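You operate a simulated robot arm through the tools that you are given. There is no shell and no other tool.

The job below is to be done with a simulated robot arm. You get a single attempt, and the scene is never put back.

## Task
Put things in order on the top of the pump bench. At the end: the orange lock pin stands on top of the silver pump tube; the black small regulator stands on top of the white pack (marked "RAGS"); the white clean pad from the top of the pump bench stands where the blue-sleeved hose end stood; the blue-sleeved hose end stands where the black small regulator stood; the grey screen stands where the white clean pad stood; whatever was shut is shut again. Leave all else as you found it, and nothing knocked over.

Only the result counts: the job must be done as asked and must still hold three seconds after the hand-in. Knocking over, shifting, dropping, spilling or breaking anything else fails it.

## Robot
A 6-joint arm with a two-finger parallel gripper, fixed in place. Base frame: the origin is at the foot of the arm, x ahead of it, y to its left, z up; the work surface is at about z = 0. Lengths are in mm, angles in rad, forces in N, time in s.
With the tool pointing down near the work surface it reaches from about 180 to 460 mm from the base axis. Its first joint turns from -1.222 to 1.222 rad. Payload 1.9 kg.
The TCP is the grasp point between the finger pads, 23 mm short of the fingertips. In the tool frame z runs along the fingers and y along their closing line. Largest opening 94 mm; finger width 38, thickness 10; the body of the gripper, 54 by 96 mm, starts 39 mm behind the TCP.
Orientation is told as [roll, pitch, yaw] about the base's x, y, z axes, in that order, counted from this pose: with the fingers straight down and closing along the base's y, the tool's x points along the base's -x, its y along +y and its z along -z.

## Interface
- The arm moves only by the tool drive_tool. Its argument "moves" is a list of rows, each a list of 6 numbers: the shift along the base's x, y, z in units of 300 mm (1.0 is 300 mm), then the turn, a rotation vector about the base's x, y, z in units of 45 degrees (1.0 is 45 degrees). In form: [[x, y, z, wx, wy, wz], ...]. A call has 1 to 20 rows; each row is the pose to reach, as a shift and turn from the pose commanded when the call began. "jaw" is the gripper command, from -1 (shut) to 1 (fully open), values between in proportion, set as the call begins (left out, the last holds). A call with a number of a shift or a turn outside -1 to 1 is refused whole. A row lasts 0.2 s, in which the tool goes at most 50 mm and 0.15 rad; a call with a longer step from one row to the next is refused whole, and so is a gripper value outside its range. Where a pose cannot be reached the arm comes as near as it can. A force on the tool above 40 N (or 10 N above the force at the start of the call, whichever is more), or a blocked arm, ends the call early, and 0.2 s more pass. The fingers move at their own pace (about 108 mm/s each) and stop on an object; they squeeze with about 38 N. The grip force told is the motor's: it shows also when the fingers shut on nothing. Time passes only in rows, and 0.2 s behind the last, so rows that repeat a pose let the fingers close. The reply holds the time, the measured pose of the TCP, the force on the tool along the base axes, the opening and the grip force, in the units named above and with some noise, with the torque about the TCP (base axes, N m) and any sound that the robot's microphone picked up.
- Cameras (640 x 400 px; columns grow to the right, rows downward): "scene" is fixed at [59.7, 316.1, 432.6]; the picture's right is [-0.72, -0.69, 0.00], its down [-0.34, 0.35, -0.87] and it looks along [0.61, -0.63, -0.49] (base axes); focal length 214 px, centre (320, 200). "wrist" rides on the gripper at [86, 16, -75] in the tool frame; the picture's right is [-0.18, 0.98, 0.00], its down [-0.58, -0.11, -0.81] and it looks along [-0.79, -0.15, 0.59] (tool axes); focal length 243 px, centre (320, 200). There is no depth. A picture from a camera that has moved, and an enlarged one, comes with that camera's place and axes in the base frame and with its lens.
- grab_frame(camera): a new picture of that camera. It takes no simulated time.
- close_up(camera, box): a new picture of the part [left, top, right, bottom] of that camera's present view, enlarged. It takes no simulated time.
- sign_off(): hands the job in; it is judged then, once.

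Nothing tells you positions but the pictures and the camera data. Unless the task says otherwise, let go and move clear before handing in.

The tools are called after ">>>" by a JSON object that holds its "name" and its "arguments". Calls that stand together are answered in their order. drive_tool: Moves the arm, as the interface text tells. Its arguments: {"type":"object","properties":{"moves":{"type":"array","items":{"type":"array","items":{"type":"number"}}},"jaw":{"type":"number"}},"required":["moves"]} The other tools are called the same way: grab_frame (camera) takes a picture; close_up (camera, box) takes an enlarged picture of a part of a camera's view; sign_off () hands the job in.

At the start:

```text
clock: 0.0
tcp_pos: [233.8, -147.4, 394.6]
tcp_rot: [0.001, -0.002, 0.001]
ft_force: [-0.8, -0.2, 0.0]
ft_torque: [-0.01, 0.01, -0.01]
finger_gap: 93.9
grip_force: 0.2
```

scene: 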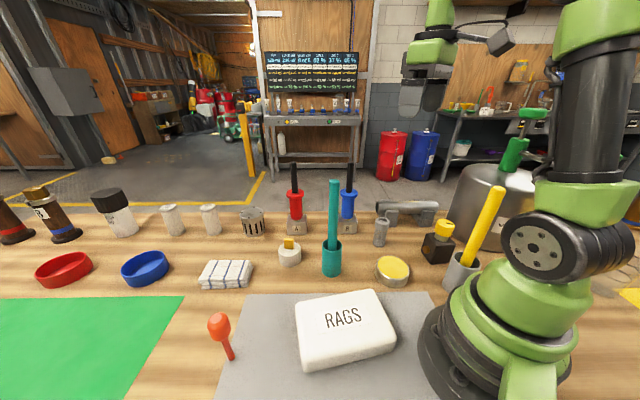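
wrist: 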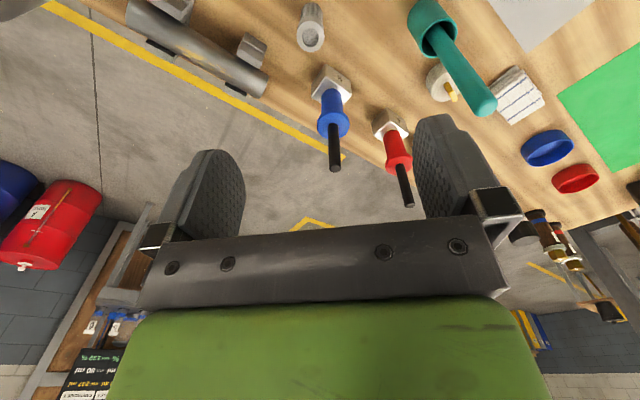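

I see a bench with many items: the RAGS pack, an orange pin, a black regulator with a yellow knob, red and blue hose ends in holders, a silver pump tube, and others. I'll take close-ups to identify and locate each one.

>>> {"name": "close_up", "arguments": {"camera": "scene", "box": [160, 150, 320, 300]}}

>>> {"name": "close_up", "arguments": {"camera": "scene", "box": [300, 150, 480, 300]}}

>>> {"name": "close_up", "arguments": {"camera": "scene", "box": [180, 260, 440, 400]}}

>>> {"name": "close_up", "arguments": {"camera": "scene", "box": [0, 160, 200, 300]}}

>>> {"name": "close_up", "arguments": {"camera": "scene", "box": [400, 100, 640, 320]}}

>>> {"name": "close_up", "arguments": {"camera": "wrist", "box": [100, 0, 420, 200]}}

>>> {"name": "close_up", "arguments": {"camera": "wrist", "box": [380, 0, 640, 200]}}

```text
2.67 times, centred on (240, 225) of scene
camera zoom: at [59.7, 316.1, 432.6], right [-0.72, -0.69, 0.0], down [-0.34, 0.35, -0.87], along [0.61, -0.63, -0.49], focal length 572 px, centre (533, 133)
```

zoom: 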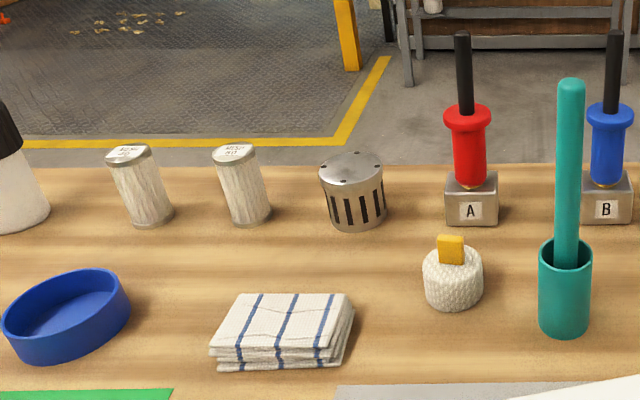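

```text
2.67 times, centred on (390, 225) of scene
camera zoom: at [59.7, 316.1, 432.6], right [-0.72, -0.69, 0.0], down [-0.34, 0.35, -0.87], along [0.61, -0.63, -0.49], focal length 572 px, centre (133, 133)
```

zoom: 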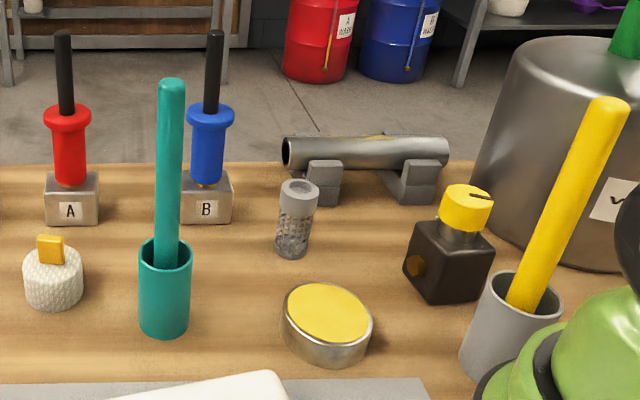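

```text
2.46 times, centred on (310, 330) of scene
camera zoom: at [59.7, 316.1, 432.6], right [-0.72, -0.69, 0.0], down [-0.34, 0.35, -0.87], along [0.61, -0.63, -0.49], focal length 528 px, centre (345, -120)
```

zoom: 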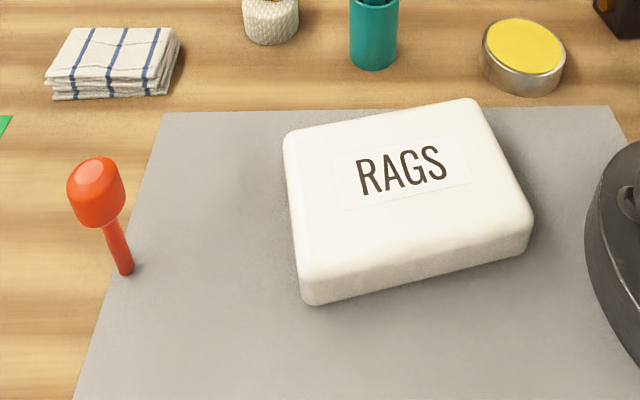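

```text
2.86 times, centred on (100, 230) of scene
camera zoom: at [59.7, 316.1, 432.6], right [-0.72, -0.69, 0.0], down [-0.34, 0.35, -0.87], along [0.61, -0.63, -0.49], focal length 613 px, centre (949, 114)
```

zoom: 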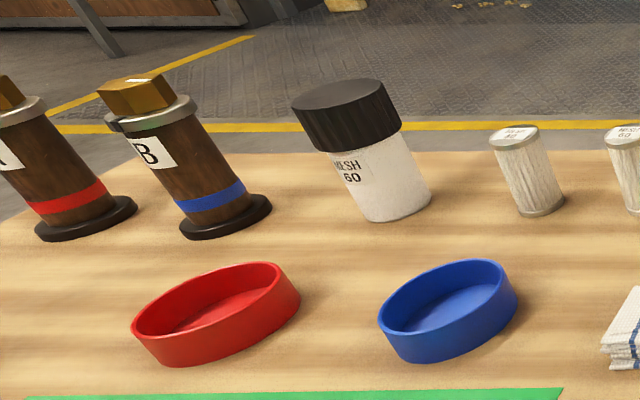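

```text
1.82 times, centred on (520, 210) of scene
camera zoom: at [59.7, 316.1, 432.6], right [-0.72, -0.69, 0.0], down [-0.34, 0.35, -0.87], along [0.61, -0.63, -0.49], focal length 390 px, centre (-44, 182)
```

zoom: 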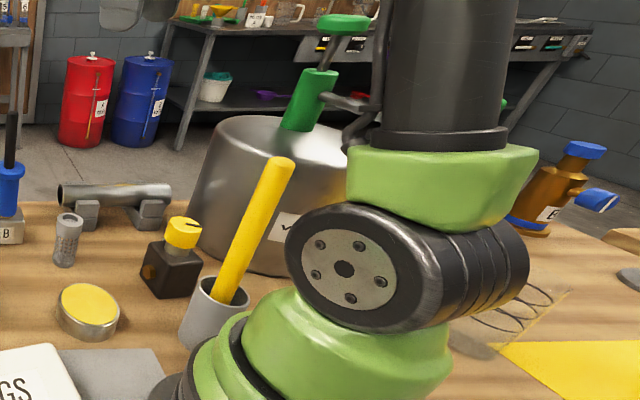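

```text
2.00 times, centred on (260, 100) of wrist
camera zoom: at [147.3, -130.3, 469.9], right [0.18, 0.98, 0.0], down [0.58, -0.11, 0.81], along [0.79, -0.15, -0.59], focal length 485 px, centre (440, 400)
```

zoom: 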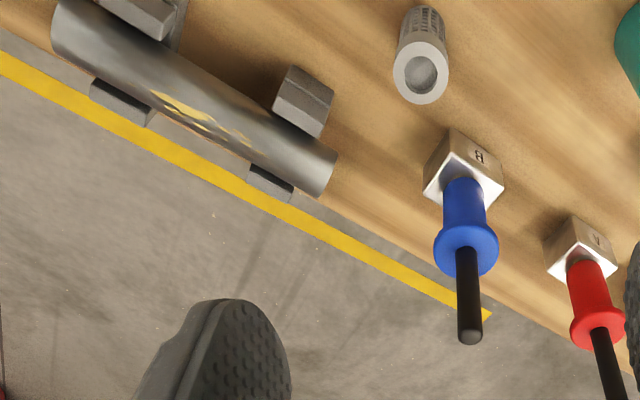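

```text
2.00 times, centred on (510, 100) of wrist
camera zoom: at [147.3, -130.3, 469.9], right [0.18, 0.98, 0.0], down [0.58, -0.11, 0.81], along [0.79, -0.15, -0.59], focal length 485 px, centre (-60, 400)
```

zoom: 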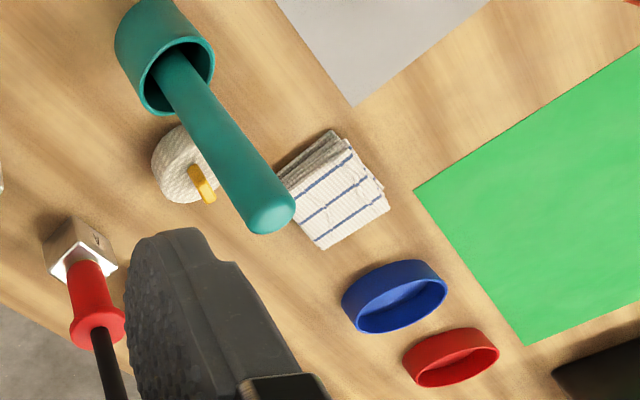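

I'm moving the arm back and turning it so the wrist camera looks at the tube, regulator and screen.

>>> {"name": "drive_tool", "arguments": {"moves": [[-0.05, -0.02, 0, 0, 0, -0.16], [-0.1, -0.04, 0, 0, 0, -0.33], [-0.15, -0.06, 0, 0, 0, -0.5], [-0.2, -0.08, 0, 0, 0, -0.67], [-0.24, -0.1, 0, 0, 0, -0.84], [-0.28, -0.11, 0, 0, 0, -1.0], [-0.28, -0.11, 0, 0, 0, -1.0]]}}

```text
clock: 1.6
tcp_pos: [148.0, -180.8, 395.6]
tcp_rot: [0.001, -0.002, -0.789]
ft_force: [0.5, -0.4, 0.2]
ft_torque: [0.0, -0.05, -0.01]
finger_gap: 94.0
grip_force: 0.1
```

>>> {"name": "grab_frame", "arguments": {"camera": "wrist"}}

>>> {"name": "close_up", "arguments": {"camera": "wrist", "box": [220, 30, 480, 190]}}

>>> {"name": "grab_frame", "arguments": {"camera": "scene"}}

```text
taken
camera wrist: at [98.9, -107.3, 470.0], right [0.83, 0.56, 0.0], down [0.33, -0.49, 0.81], along [0.45, -0.67, -0.59], focal length 243 px, centre (320, 200)
```

wrist: 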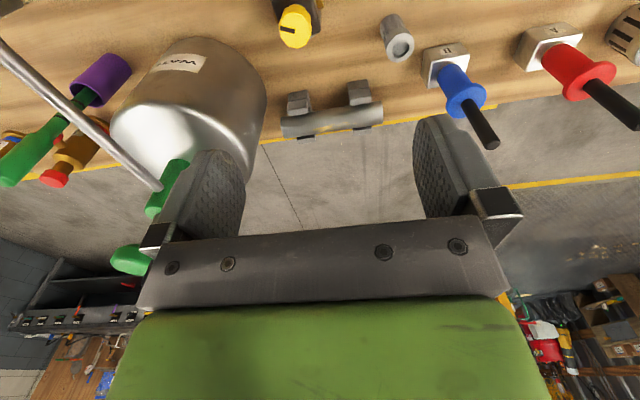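

```text
2.46 times, centred on (350, 110) of wrist
camera zoom: at [98.9, -107.3, 470.0], right [0.83, 0.56, 0.0], down [0.33, -0.49, 0.81], along [0.45, -0.67, -0.59], focal length 597 px, centre (246, 422)
```

zoom: 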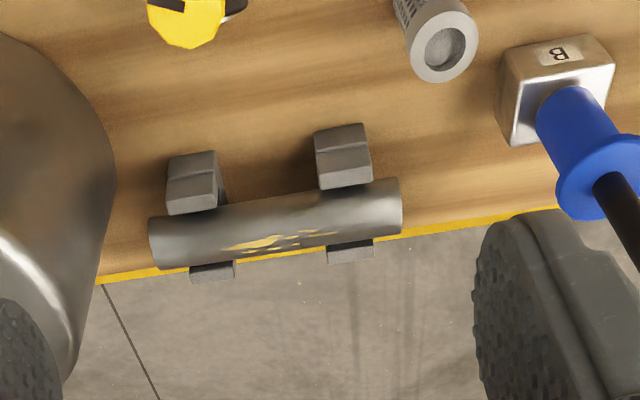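

```text
taken
```

scene: 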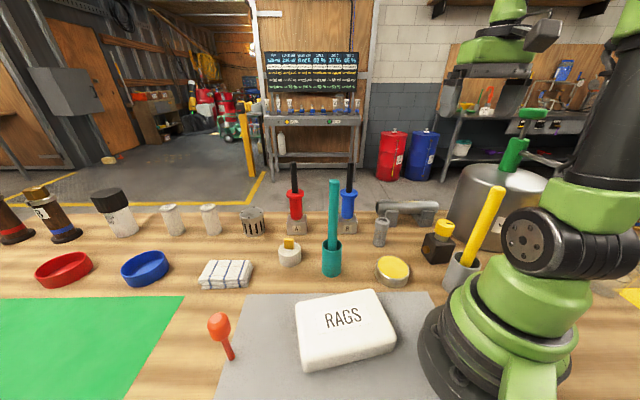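

The close-ups render sharply, so I'll zoom in tightly from here on the tube, hose end, screen and regulator, and on the orange pin from the scene camera.

>>> {"name": "close_up", "arguments": {"camera": "wrist", "box": [270, 75, 400, 150]}}

>>> {"name": "close_up", "arguments": {"camera": "scene", "box": [370, 190, 445, 235]}}

>>> {"name": "close_up", "arguments": {"camera": "scene", "box": [190, 300, 270, 370]}}

>>> {"name": "close_up", "arguments": {"camera": "scene", "box": [325, 155, 375, 245]}}

>>> {"name": "close_up", "arguments": {"camera": "scene", "box": [265, 225, 315, 275]}}

>>> {"name": "close_up", "arguments": {"camera": "scene", "box": [190, 240, 270, 300]}}

>>> {"name": "close_up", "arguments": {"camera": "scene", "box": [365, 205, 475, 295]}}

>>> {"name": "close_up", "arguments": {"camera": "wrist", "box": [360, 0, 520, 160]}}

```text
4.92 times, centred on (335, 112) of wrist
camera zoom: at [98.9, -107.3, 470.0], right [0.83, 0.56, 0.0], down [0.33, -0.49, 0.81], along [0.45, -0.67, -0.59], focal length 1194 px, centre (246, 631)
```

zoom: 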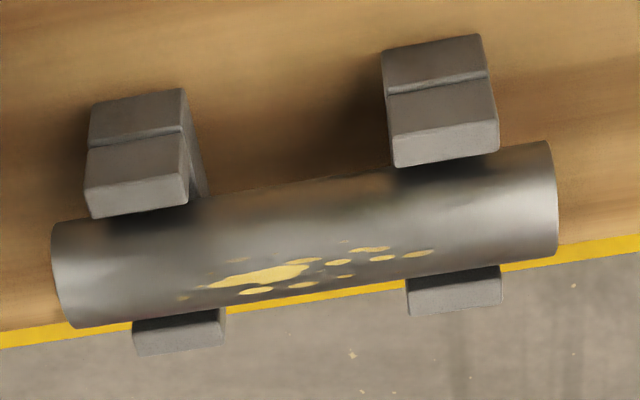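

```text
8.53 times, centred on (408, 212) of scene
camera zoom: at [59.7, 316.1, 432.6], right [-0.72, -0.69, 0.0], down [-0.34, 0.35, -0.87], along [0.61, -0.63, -0.49], focal length 1830 px, centre (-427, 93)
```

zoom: 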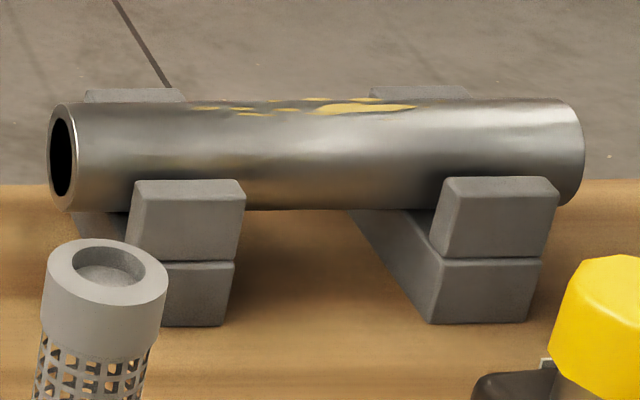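

```text
5.71 times, centred on (230, 335) of scene
camera zoom: at [59.7, 316.1, 432.6], right [-0.72, -0.69, 0.0], down [-0.34, 0.35, -0.87], along [0.61, -0.63, -0.49], focal length 1226 px, centre (834, -571)
```

zoom: 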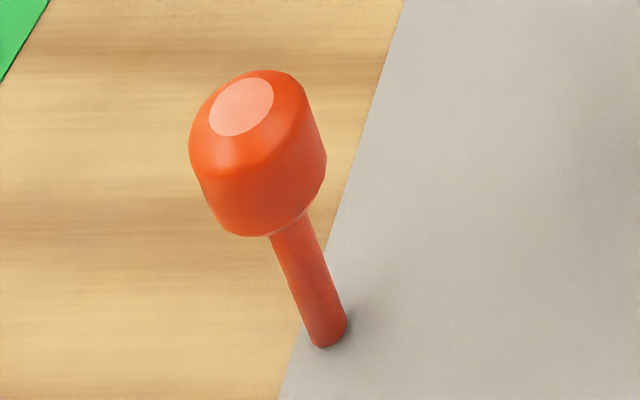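

```text
4.44 times, centred on (350, 200) of scene
camera zoom: at [59.7, 316.1, 432.6], right [-0.72, -0.69, 0.0], down [-0.34, 0.35, -0.87], along [0.61, -0.63, -0.49], focal length 953 px, centre (187, 200)
```

zoom: 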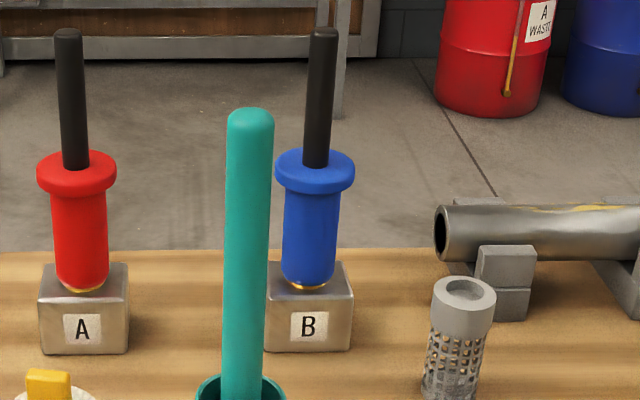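

```text
8.00 times, centred on (290, 250) of scene
camera zoom: at [59.7, 316.1, 432.6], right [-0.72, -0.69, 0.0], down [-0.34, 0.35, -0.87], along [0.61, -0.63, -0.49], focal length 1716 px, centre (560, -200)
```

zoom: 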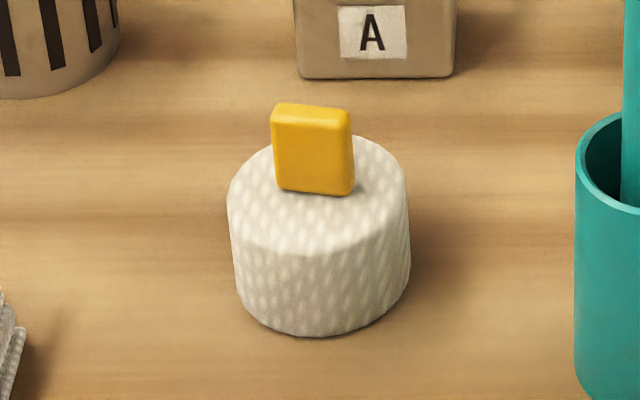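

```text
6.67 times, centred on (230, 270) of scene
camera zoom: at [59.7, 316.1, 432.6], right [-0.72, -0.69, 0.0], down [-0.34, 0.35, -0.87], along [0.61, -0.63, -0.49], focal length 1430 px, centre (920, -267)
```

zoom: 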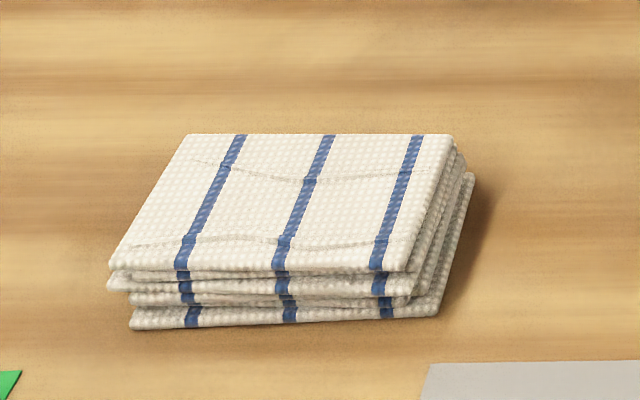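

```text
4.44 times, centred on (420, 250) of scene
camera zoom: at [59.7, 316.1, 432.6], right [-0.72, -0.69, 0.0], down [-0.34, 0.35, -0.87], along [0.61, -0.63, -0.49], focal length 953 px, centre (-124, -22)
```

zoom: 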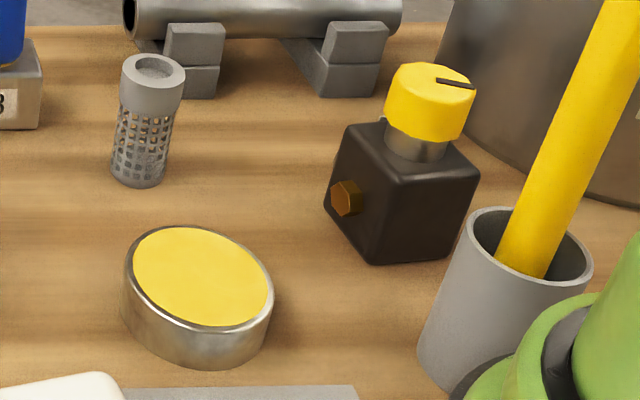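

```text
2.50 times, centred on (440, 80) of wrist
camera zoom: at [98.9, -107.3, 470.0], right [0.83, 0.56, 0.0], down [0.33, -0.49, 0.81], along [0.45, -0.67, -0.59], focal length 606 px, centre (20, 500)
```

zoom: 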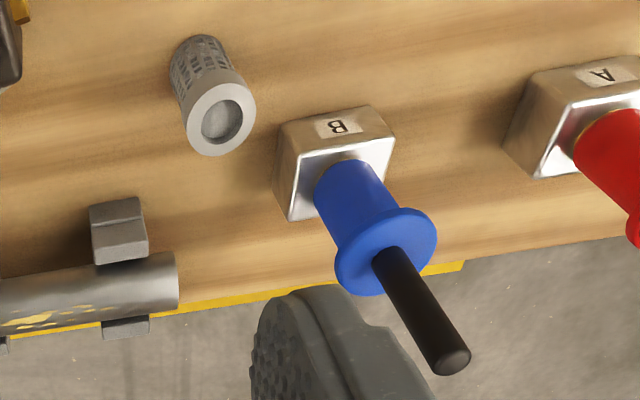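

The tube lies on two cradles, with no obvious hole on top. Before deciding which items are meant, I'll survey the rest of the bench, starting with the right side in the current view.

>>> {"name": "close_up", "arguments": {"camera": "wrist", "box": [0, 0, 280, 200]}}

>>> {"name": "close_up", "arguments": {"camera": "scene", "box": [560, 100, 640, 320]}}

>>> {"name": "drive_tool", "arguments": {"moves": [[0.05, 0.04, 0, 0, 0, 0.16], [0.1, 0.08, 0, 0, 0, 0.33], [0.15, 0.14, 0, 0, 0, 0.5], [0.2, 0.22, 0, 0, 0, 0.67], [0.22, 0.32, 0, 0, 0, 0.84], [0.24, 0.44, 0, 0, 0, 1.0], [0.24, 0.58, 0, 0, 0, 1.0], [0.24, 0.72, 0, 0, 0, 1.0], [0.24, 0.84, 0, 0, 0, 1.0], [0.24, 0.96, 0, 0, 0, 1.0], [0.24, 0.96, 0, 0, 0, 1.0]]}}

```text
2.00 times, centred on (140, 100) of wrist
camera zoom: at [98.9, -107.3, 470.0], right [0.83, 0.56, 0.0], down [0.33, -0.49, 0.81], along [0.45, -0.67, -0.59], focal length 485 px, centre (680, 400)
```

zoom: 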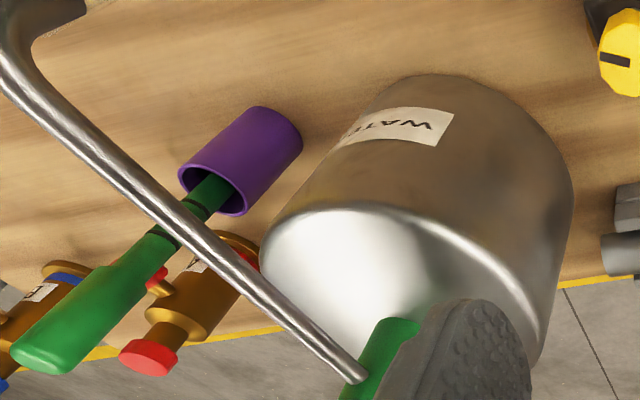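

```text
1.82 times, centred on (600, 210) of scene
camera zoom: at [59.7, 316.1, 432.6], right [-0.72, -0.69, 0.0], down [-0.34, 0.35, -0.87], along [0.61, -0.63, -0.49], focal length 390 px, centre (-189, 182)
```

zoom: 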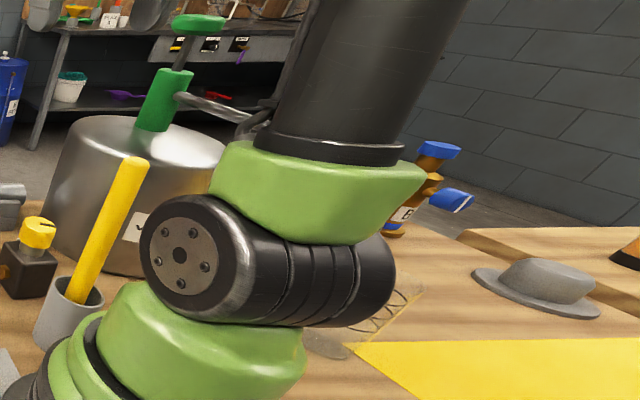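

```text
clock: 4.0
tcp_pos: [223.1, 109.3, 395.3]
tcp_rot: [0.0, -0.002, -0.001]
ft_force: [-0.2, -0.1, -0.2]
ft_torque: [0.01, -0.01, 0.02]
finger_gap: 94.0
grip_force: 0.2
```

>>> {"name": "grab_frame", "arguments": {"camera": "wrist"}}

>>> {"name": "drive_tool", "arguments": {"moves": [[-0.05, 0.04, 0, 0, 0, 0.16], [-0.1, 0.08, 0, 0, 0, 0.33], [-0.15, 0.12, 0, 0, 0, 0.5], [-0.2, 0.16, 0, 0, 0, 0.67], [-0.24, 0.2, 0, 0, 0, 0.84], [-0.28, 0.24, 0, 0, 0, 1.0], [-0.28, 0.24, 0, 0, 0, 1.0]]}}

>>> {"name": "grab_frame", "arguments": {"camera": "wrist"}}

>>> {"name": "grab_frame", "arguments": {"camera": "scene"}}

```text
taken
camera wrist: at [136.4, 126.1, 470.9], right [0.19, 0.98, 0.0], down [0.58, -0.11, 0.81], along [0.79, -0.15, -0.59], focal length 243 px, centre (320, 200)
```

wrist: 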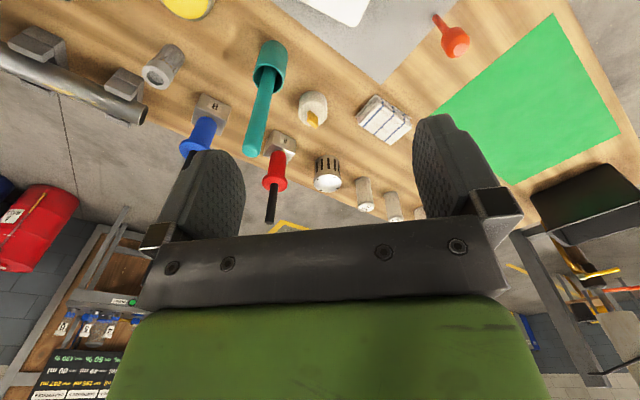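

```text
clock: 5.6
tcp_pos: [138.0, 181.3, 397.1]
tcp_rot: [-0.001, -0.001, 0.786]
ft_force: [0.3, 0.2, -0.4]
ft_torque: [0.03, 0.01, 0.0]
finger_gap: 94.1
grip_force: 0.0
```

```text
taken
camera wrist: at [65.4, 131.9, 470.7], right [-0.57, 0.82, 0.0], down [0.49, 0.33, 0.81], along [0.67, 0.46, -0.59], focal length 243 px, centre (320, 200)
```

wrist: 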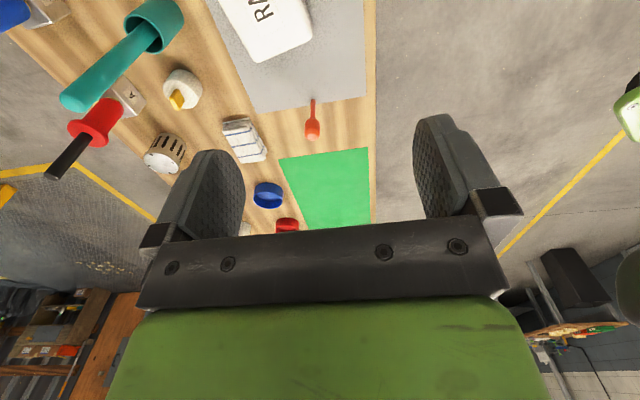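

```text
taken
```

scene: 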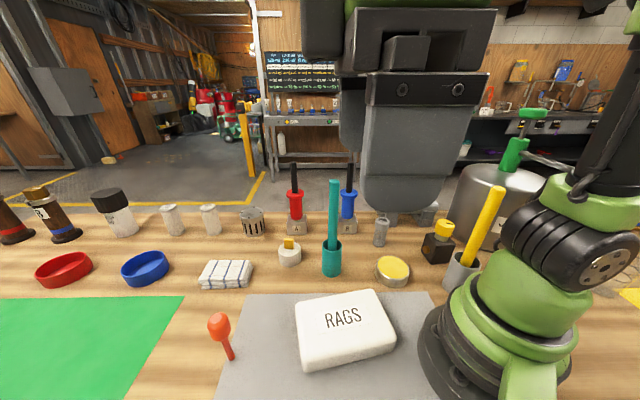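

I've surveyed the bench: the only orange pin is at about (307, 284), and the silver tube lies on cradles near (286, -346). From this pose I'll zoom in on the pin, the pack and the white round pad to triangulate them.

>>> {"name": "close_up", "arguments": {"camera": "wrist", "box": [280, 85, 350, 150]}}

>>> {"name": "close_up", "arguments": {"camera": "wrist", "box": [200, 0, 330, 80]}}

>>> {"name": "close_up", "arguments": {"camera": "wrist", "box": [140, 50, 240, 120]}}

```text
6.15 times, centred on (315, 118) of wrist
camera zoom: at [65.4, 131.9, 470.7], right [-0.57, 0.82, 0.0], down [0.49, 0.33, 0.81], along [0.67, 0.46, -0.59], focal length 1493 px, centre (351, 708)
```

zoom: 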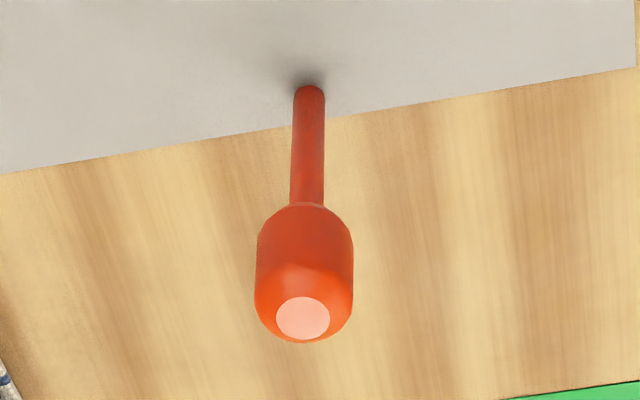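

```text
4.92 times, centred on (265, 40) of wrist
camera zoom: at [65.4, 131.9, 470.7], right [-0.57, 0.82, 0.0], down [0.49, 0.33, 0.81], along [0.67, 0.46, -0.59], focal length 1194 px, centre (591, 988)
```

zoom: 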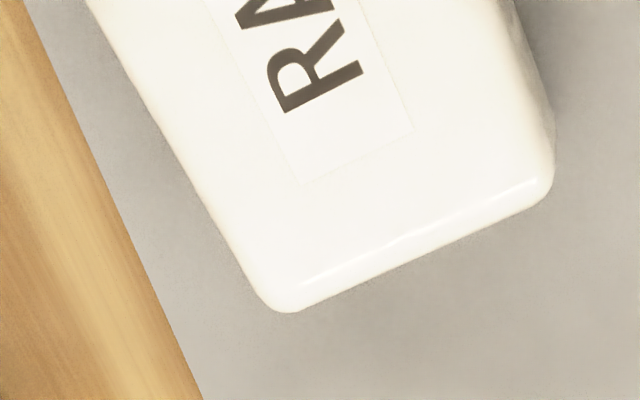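

```text
5.71 times, centred on (190, 85) of wrist
camera zoom: at [65.4, 131.9, 470.7], right [-0.57, 0.82, 0.0], down [0.49, 0.33, 0.81], along [0.67, 0.46, -0.59], focal length 1386 px, centre (1063, 857)
```

zoom: 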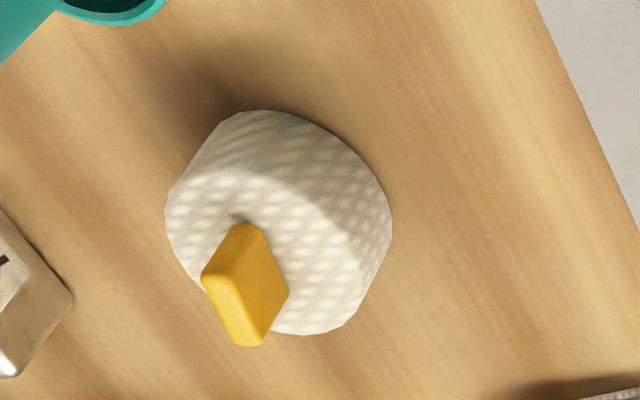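

The pin base is at about (309, 284), roughly 122 mm tall, and the white pad is at about (426, 58). Next I'll move toward the tube and look at its top from above.

>>> {"name": "drive_tool", "arguments": {"moves": [[0.06, -0.06, 0, 0, 0, -0.16], [0.12, -0.12, 0, 0, 0, -0.33], [0.18, -0.2, 0, 0, 0, -0.5], [0.24, -0.3, 0, 0, 0, -0.67], [0.28, -0.4, 0, 0, 0, -0.84], [0.3, -0.52, 0, 0, 0, -1.0], [0.3, -0.66, 0, 0, 0, -1.0], [0.3, -0.8, 0, 0, 0, -1.0], [0.3, -0.94, 0, 0, 0, -1.0], [0.3, -1.0, 0, 0, 0, -1.0]]}}

>>> {"name": "drive_tool", "arguments": {"moves": [[0.05, -0.08, -0.03, 0, 0, -0.16], [0.1, -0.16, -0.06, 0, 0, -0.33], [0.12, -0.24, -0.1, 0, 0, -0.5], [0.13, -0.34, -0.14, 0, 0, -0.67], [0.13, -0.44, -0.18, 0, 0, -0.84], [0.13, -0.54, -0.22, 0, 0, -1.0], [0.13, -0.62, -0.28, 0, 0, -1.0], [0.13, -0.66, -0.3, 0, 0, -1.0], [0.13, -0.66, -0.3, 0, 0, -1.0]]}}

>>> {"name": "grab_frame", "arguments": {"camera": "wrist"}}

>>> {"name": "grab_frame", "arguments": {"camera": "scene"}}

```text
clock: 7.8
tcp_pos: [229.7, -120.7, 396.9]
tcp_rot: [0.0, -0.002, 0.0]
ft_force: [0.8, -0.1, -0.6]
ft_torque: [0.02, 0.03, 0.01]
finger_gap: 94.0
grip_force: 0.1
```

```text
clock: 9.8
tcp_pos: [266.8, -319.5, 305.3]
tcp_rot: [0.0, -0.001, -0.786]
ft_force: [-0.9, 0.0, -0.9]
ft_torque: [0.02, -0.01, 0.0]
finger_gap: 93.9
grip_force: 0.0
```

```text
taken
camera wrist: at [216.8, -246.2, 379.7], right [0.83, 0.56, 0.0], down [0.33, -0.49, 0.81], along [0.46, -0.67, -0.59], focal length 243 px, centre (320, 200)
```

wrist: 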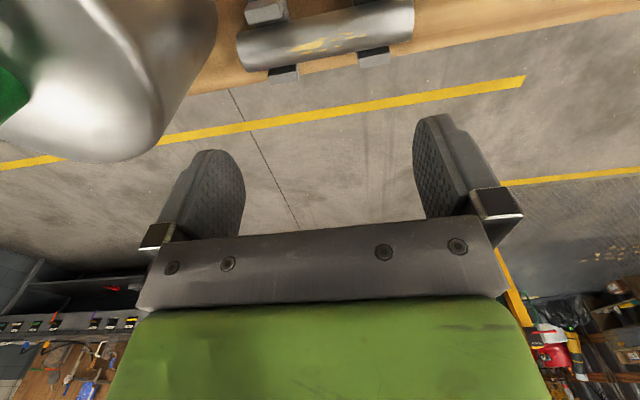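

```text
taken
```

scene: 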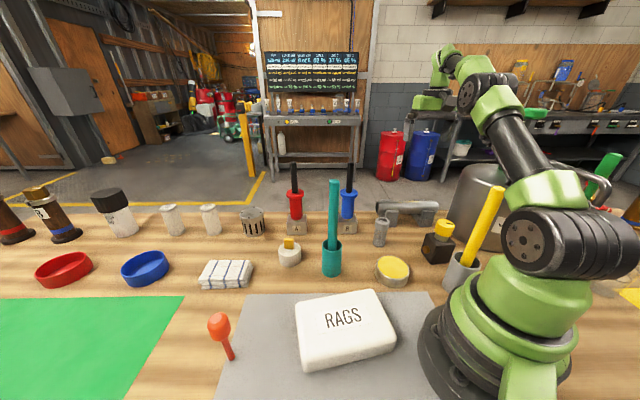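

>>> {"name": "close_up", "arguments": {"camera": "wrist", "box": [220, 0, 430, 90]}}

>>> {"name": "drive_tool", "arguments": {"moves": [[-0.04, 0.06, 0, 0, 0, 0], [-0.08, 0.12, 0, 0, 0, 0], [-0.08, 0.12, 0, 0, 0, 0]]}}

>>> {"name": "close_up", "arguments": {"camera": "wrist", "box": [220, 20, 430, 130]}}

>>> {"name": "grab_frame", "arguments": {"camera": "wrist"}}

```text
3.05 times, centred on (325, 45) of wrist
camera zoom: at [216.8, -246.2, 379.7], right [0.83, 0.56, 0.0], down [0.33, -0.49, 0.81], along [0.46, -0.67, -0.59], focal length 739 px, centre (305, 672)
```

zoom: 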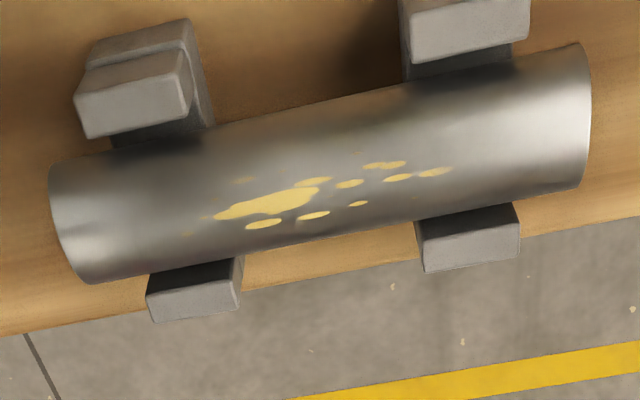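

```text
clock: 10.6
tcp_pos: [243.3, -282.3, 305.9]
tcp_rot: [-0.001, -0.001, -0.787]
ft_force: [-0.6, -1.1, -0.6]
ft_torque: [-0.02, 0.0, -0.01]
finger_gap: 94.2
grip_force: 0.0
```

```text
3.05 times, centred on (325, 75) of wrist
camera zoom: at [194.3, -209.9, 379.3], right [0.83, 0.56, 0.0], down [0.33, -0.49, 0.81], along [0.46, -0.67, -0.59], focal length 739 px, centre (305, 581)
```

zoom: 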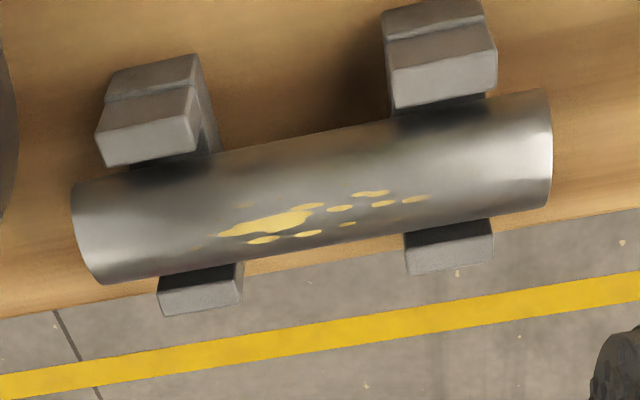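

```text
taken
camera wrist: at [194.3, -209.9, 379.3], right [0.83, 0.56, 0.0], down [0.33, -0.49, 0.81], along [0.46, -0.67, -0.59], focal length 243 px, centre (320, 200)
```

wrist: 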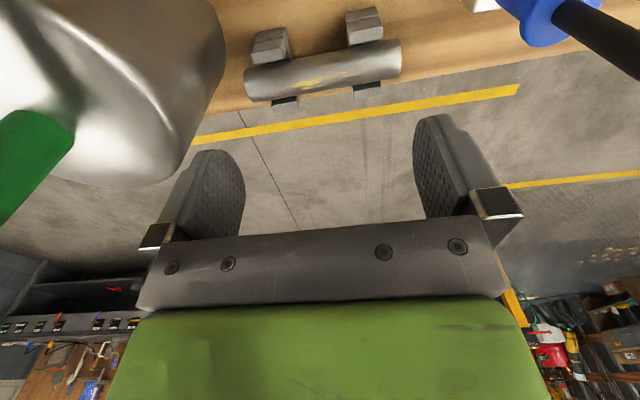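

The tube has only smeared marks on top and no hole, so the pin has to be balanced there, and I'll do it last. Next I'll look from the side at the regulator, the yellow stick next to it and the other tall items.

>>> {"name": "drive_tool", "arguments": {"moves": [[-0.02, 0.1, 0.08, 0, 0, -0.16], [-0.04, 0.22, 0.16, 0, 0, -0.33], [-0.06, 0.36, 0.2, 0, 0, -0.5], [-0.08, 0.5, 0.2, 0, 0, -0.67], [-0.1, 0.64, 0.2, 0, 0, -0.84], [-0.12, 0.78, 0.2, 0, 0, -1.0], [-0.14, 0.88, 0.2, 0, 0, -1.0], [-0.14, 0.88, 0.2, 0, 0, -1.0]]}}

>>> {"name": "grab_frame", "arguments": {"camera": "wrist"}}

>>> {"name": "grab_frame", "arguments": {"camera": "scene"}}

```text
clock: 12.4
tcp_pos: [199.3, -16.1, 367.6]
tcp_rot: [0.0, -0.001, -1.573]
ft_force: [0.0, 0.1, 0.5]
ft_torque: [-0.03, -0.02, 0.03]
finger_gap: 94.2
grip_force: 0.1
```

```text
taken
camera wrist: at [215.7, 70.4, 440.1], right [0.98, -0.18, 0.0], down [-0.11, -0.58, 0.81], along [-0.15, -0.79, -0.59], focal length 243 px, centre (320, 200)
```

wrist: 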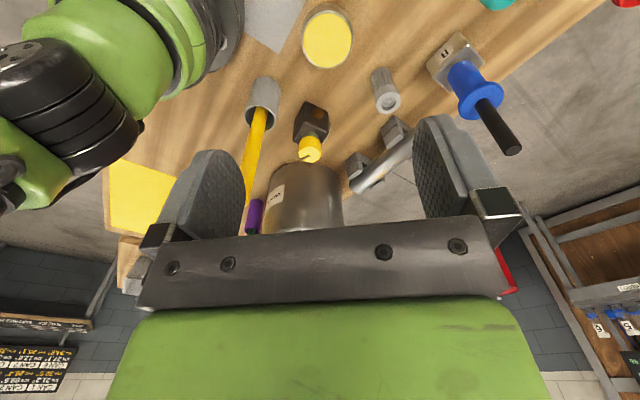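

```text
taken
```

scene: 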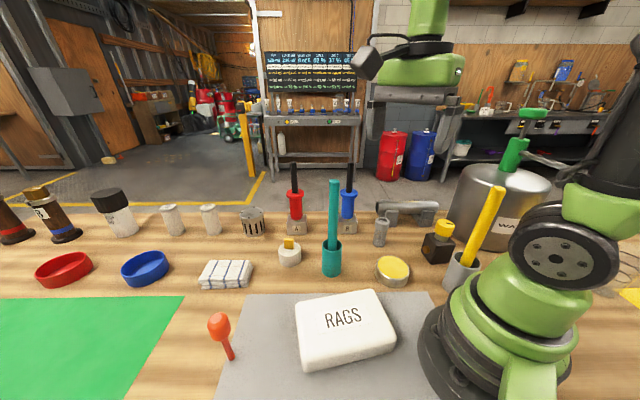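

>>> {"name": "close_up", "arguments": {"camera": "wrist", "box": [220, 60, 380, 180]}}

>>> {"name": "close_up", "arguments": {"camera": "wrist", "box": [360, 20, 520, 130]}}

>>> {"name": "close_up", "arguments": {"camera": "scene", "box": [410, 180, 510, 300]}}

```text
3.33 times, centred on (300, 120) of wrist
camera zoom: at [215.7, 70.4, 440.1], right [0.98, -0.18, 0.0], down [-0.11, -0.58, 0.81], along [-0.15, -0.79, -0.59], focal length 809 px, centre (387, 467)
```

zoom: 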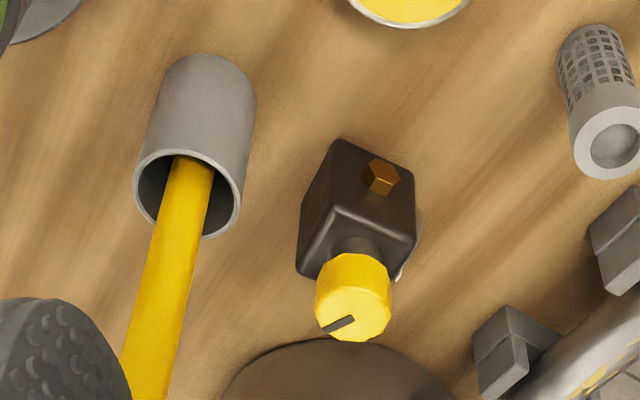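

```text
3.64 times, centred on (440, 75) of wrist
camera zoom: at [215.7, 70.4, 440.1], right [0.98, -0.18, 0.0], down [-0.11, -0.58, 0.81], along [-0.15, -0.79, -0.59], focal length 882 px, centre (-116, 654)
```

zoom: 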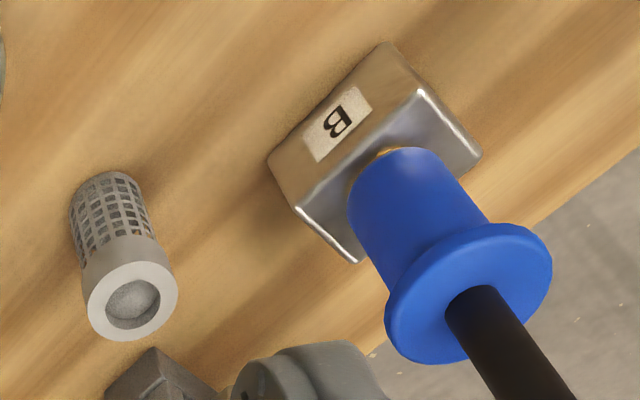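

```text
3.33 times, centred on (460, 240) of scene
camera zoom: at [59.7, 316.2, 432.6], right [-0.72, -0.69, 0.0], down [-0.34, 0.35, -0.87], along [0.61, -0.63, -0.49], focal length 715 px, centre (-147, 67)
```

zoom: 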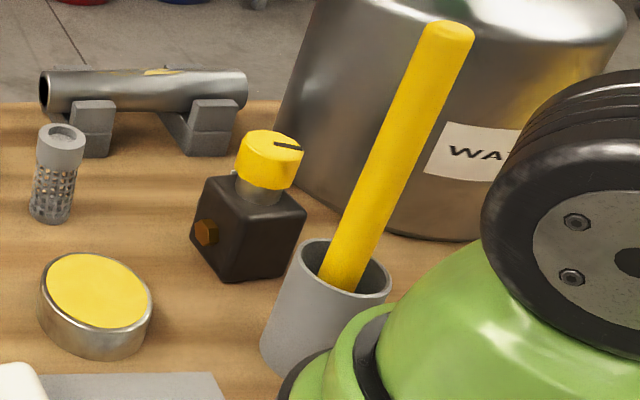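

The regulator's knob top triangulates to about (142, -226, 113), and the yellow stick stands at about (71, -166) with its top near z 253. The pack centre is about (197, 112), 44 mm high. I'll move above the regulator and descend part of the way to check clearances.

>>> {"name": "drive_tool", "arguments": {"moves": [[-0.03, -0.12, 0, 0, 0, 0.17], [-0.06, -0.24, 0, 0, 0, 0.34], [-0.1, -0.36, 0, 0, 0, 0.51], [-0.13, -0.48, 0, 0, 0, 0.68], [-0.16, -0.6, 0, 0, 0, 0.85], [-0.191, -0.7, 0, 0, 0, 1.0], [-0.191, -0.7, -0.1, 0, 0, 1.0], [-0.191, -0.7, -0.25, 0, 0, 1.0], [-0.191, -0.7, -0.4, 0, 0, 1.0], [-0.191, -0.7, -0.5, 0, 0, 1.0], [-0.191, -0.7, -0.5, 0, 0, 1.0]]}}

>>> {"name": "grab_frame", "arguments": {"camera": "scene"}}

>>> {"name": "grab_frame", "arguments": {"camera": "wrist"}}

```text
clock: 14.8
tcp_pos: [142.1, -226.8, 215.4]
tcp_rot: [0.002, -0.002, -0.787]
ft_force: [-0.4, 0.5, -0.3]
ft_torque: [0.03, 0.02, -0.04]
finger_gap: 93.9
grip_force: 0.0
```

```text
taken
```

scene: 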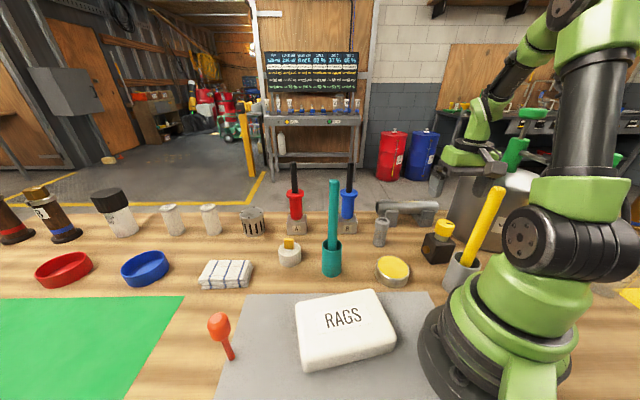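

```text
taken
camera wrist: at [92.3, -153.9, 289.9], right [0.83, 0.56, 0.0], down [0.33, -0.49, 0.81], along [0.45, -0.67, -0.59], focal length 243 px, centre (320, 200)
```

wrist: 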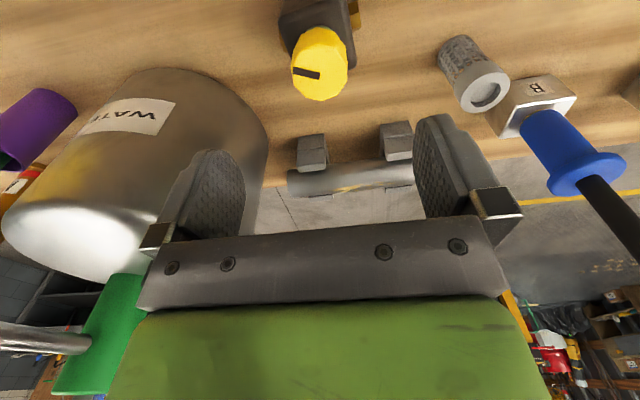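

The wrist camera sits only about 24 mm from the yellow stick at this yaw, so I'll raise a little, turn to about -1.3 rad, and re-measure the knob.

>>> {"name": "close_up", "arguments": {"camera": "wrist", "box": [270, 0, 370, 105]}}

>>> {"name": "drive_tool", "arguments": {"moves": [[0, 0, 0.13, 0, 0, 0], [0, 0, 0.16, 0, 0, -0.16], [0, 0, 0.16, 0, 0, -0.33], [0, 0, 0.16, 0, 0, -0.5], [0, 0, 0.16, 0, 0, -0.653], [0, 0, 0.16, 0, 0, -0.653]]}}

>>> {"name": "close_up", "arguments": {"camera": "wrist", "box": [220, 0, 380, 130]}}

>>> {"name": "grab_frame", "arguments": {"camera": "scene"}}

```text
3.81 times, centred on (320, 52) of wrist
camera zoom: at [92.3, -153.9, 289.9], right [0.83, 0.56, 0.0], down [0.33, -0.49, 0.81], along [0.45, -0.67, -0.59], focal length 924 px, centre (320, 762)
```

zoom: 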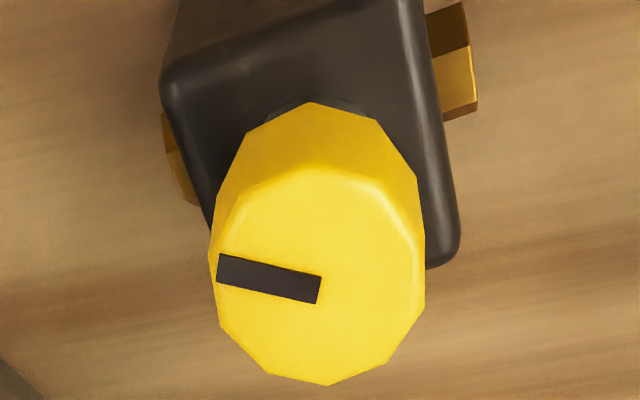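

```text
clock: 16.2
tcp_pos: [144.4, -227.6, 264.0]
tcp_rot: [-0.001, -0.002, -1.301]
ft_force: [0.6, -0.3, -0.4]
ft_torque: [0.0, -0.01, 0.03]
finger_gap: 93.8
grip_force: 0.1
```

```text
3.08 times, centred on (300, 65) of wrist
camera zoom: at [136.1, -139.8, 338.0], right [1.0, 0.08, 0.0], down [0.05, -0.59, 0.81], along [0.07, -0.8, -0.59], focal length 746 px, centre (382, 615)
```

zoom: 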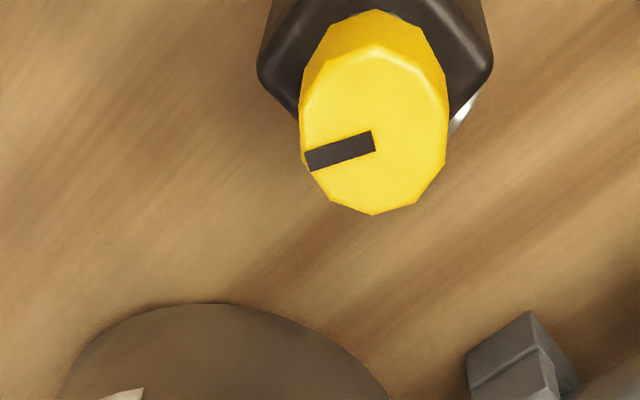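

```text
taken
```

scene: 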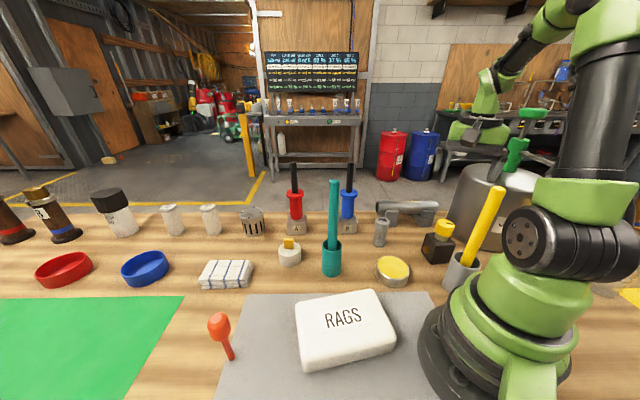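

The knob centre is about (141.5, -225.5), 40 mm in diameter. I'll descend to just above the knob and check clearance around the arm.

>>> {"name": "drive_tool", "arguments": {"moves": [[-0.005, 0.004, -0.12, 0, 0, 0], [-0.007, 0.005, -0.24, 0, 0, 0], [-0.007, 0.005, -0.34, 0, 0, 0], [-0.007, 0.005, -0.41, 0, 0, 0], [-0.007, 0.005, -0.41, 0, 0, 0]]}}

>>> {"name": "grab_frame", "arguments": {"camera": "scene"}}

>>> {"name": "grab_frame", "arguments": {"camera": "wrist"}}

>>> {"name": "close_up", "arguments": {"camera": "scene", "box": [400, 80, 560, 300]}}

```text
clock: 17.4
tcp_pos: [143.0, -225.0, 139.6]
tcp_rot: [0.001, -0.003, -1.297]
ft_force: [0.3, 0.5, 0.7]
ft_torque: [-0.02, -0.01, 0.01]
finger_gap: 93.9
grip_force: 0.0
```

```text
taken
```

scene: 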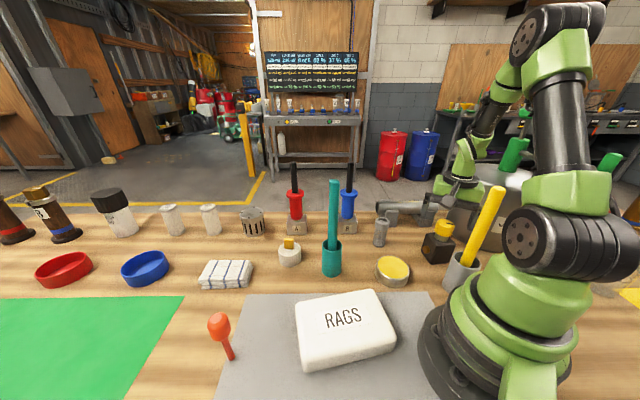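

```text
taken
camera wrist: at [135.5, -137.4, 213.3], right [1.0, 0.09, 0.0], down [0.05, -0.59, 0.81], along [0.07, -0.8, -0.59], focal length 243 px, centre (320, 200)
```

wrist: 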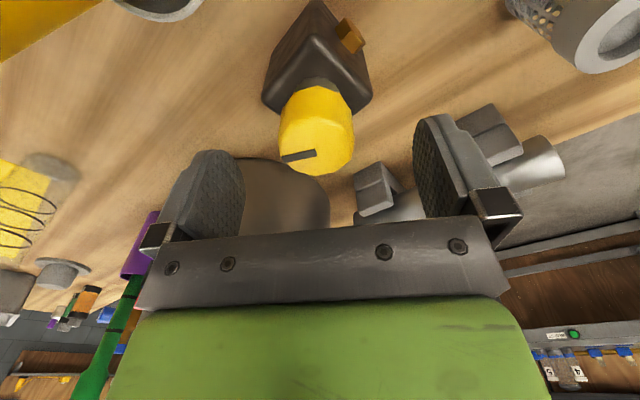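

```text
1.82 times, centred on (480, 190) of scene
camera zoom: at [59.7, 316.1, 432.6], right [-0.72, -0.69, 0.0], down [-0.34, 0.35, -0.87], along [0.61, -0.63, -0.49], focal length 390 px, centre (29, 218)
```

zoom: 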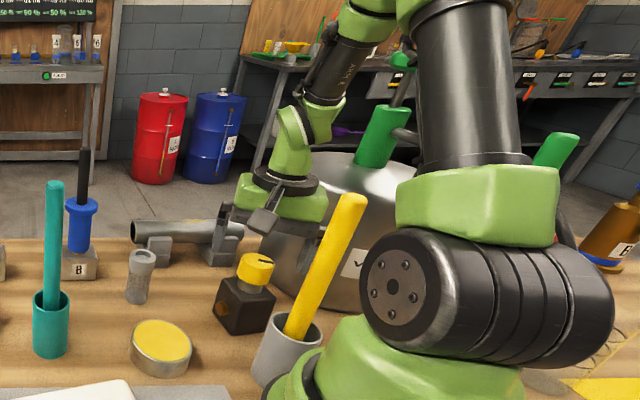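

Clearances look fine. I'll descend onto the knob and close the gripper.

>>> {"name": "drive_tool", "arguments": {"moves": [[-0.004, -0.002, -0.07, 0, 0, 0], [-0.004, -0.002, -0.13, 0, 0, 0], [-0.004, -0.002, -0.13, 0, 0, 0]]}}

>>> {"name": "grab_frame", "arguments": {"camera": "wrist"}}

>>> {"name": "close_up", "arguments": {"camera": "scene", "box": [400, 150, 520, 280]}}

```text
clock: 18.2
tcp_pos: [141.2, -225.9, 99.4]
tcp_rot: [0.002, 0.0, -1.302]
ft_force: [-0.5, -0.2, 0.4]
ft_torque: [-0.01, 0.01, 0.02]
finger_gap: 94.1
grip_force: 0.0
```

```text
taken
camera wrist: at [133.7, -137.7, 174.2], right [1.0, 0.09, 0.0], down [0.05, -0.59, 0.81], along [0.07, -0.8, -0.59], focal length 243 px, centre (320, 200)
```

wrist: 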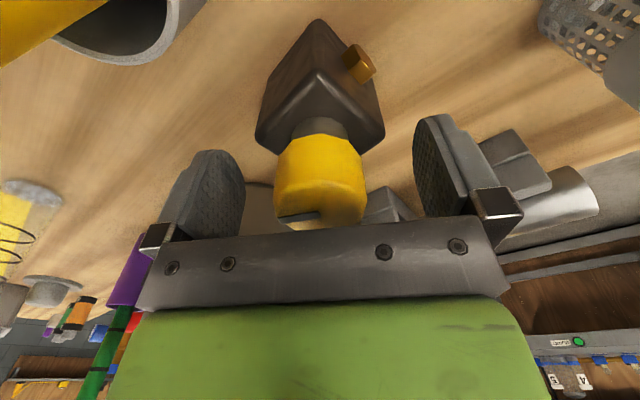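

```text
3.08 times, centred on (460, 215) of scene
camera zoom: at [59.7, 316.1, 432.6], right [-0.72, -0.69, 0.0], down [-0.34, 0.35, -0.87], along [0.61, -0.63, -0.49], focal length 660 px, centre (-111, 154)
```

zoom: 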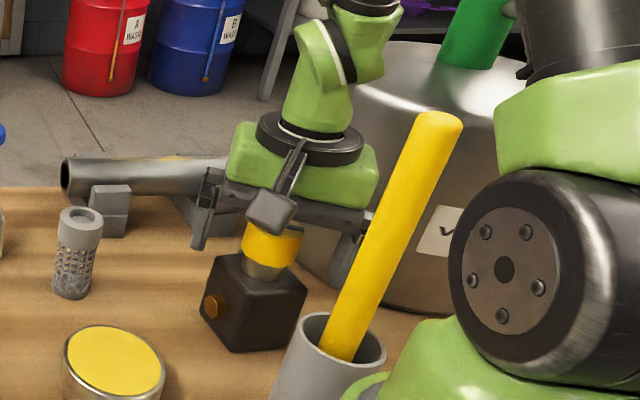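

The fingers straddle the knob, so I'm closing.

>>> {"name": "drive_tool", "arguments": {"moves": [[0, 0, 0, 0, 0, 0], [0, 0, 0, 0, 0, 0], [0, 0, 0, 0, 0, 0], [0, 0, 0, 0, 0, 0]], "jaw": -1}}

>>> {"name": "drive_tool", "arguments": {"moves": [[0, 0, 0.03, 0, 0, 0], [0, 0, 0.06, 0, 0, 0], [0, 0, 0.06, 0, 0, 0]]}}

>>> {"name": "close_up", "arguments": {"camera": "scene", "box": [400, 150, 520, 280]}}

>>> {"name": "grab_frame", "arguments": {"camera": "wrist"}}

```text
clock: 19.2
tcp_pos: [142.0, -226.8, 100.5]
tcp_rot: [0.0, 0.0, -1.298]
ft_force: [-0.1, -0.1, -0.5]
ft_torque: [0.0, -0.02, 0.02]
finger_gap: 41.0
grip_force: 37.9
```

```text
clock: 20.0
tcp_pos: [140.9, -226.0, 120.5]
tcp_rot: [0.0, -0.002, -1.299]
ft_force: [0.4, 0.5, -2.9]
ft_torque: [0.03, 0.01, 0.0]
finger_gap: 40.6
grip_force: 38.1
```

```text
3.08 times, centred on (460, 215) of scene
camera zoom: at [59.7, 316.1, 432.6], right [-0.72, -0.69, 0.0], down [-0.34, 0.35, -0.87], along [0.61, -0.63, -0.49], focal length 660 px, centre (-111, 154)
```

zoom: 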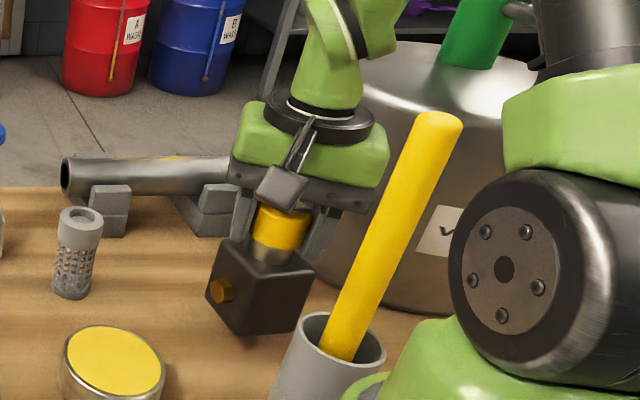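

```text
taken
camera wrist: at [132.7, -137.8, 192.8], right [1.0, 0.09, 0.0], down [0.05, -0.59, 0.81], along [0.07, -0.8, -0.59], focal length 243 px, centre (320, 200)
```

wrist: 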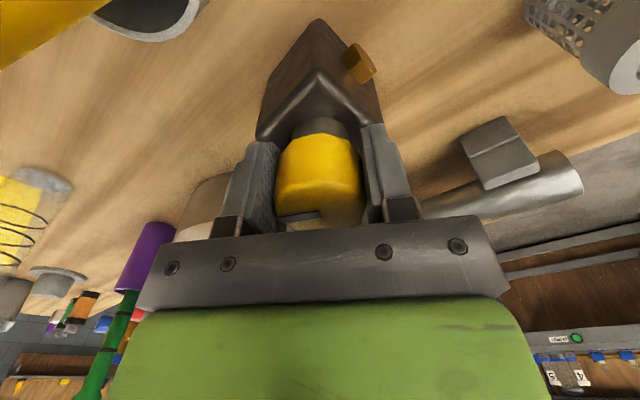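

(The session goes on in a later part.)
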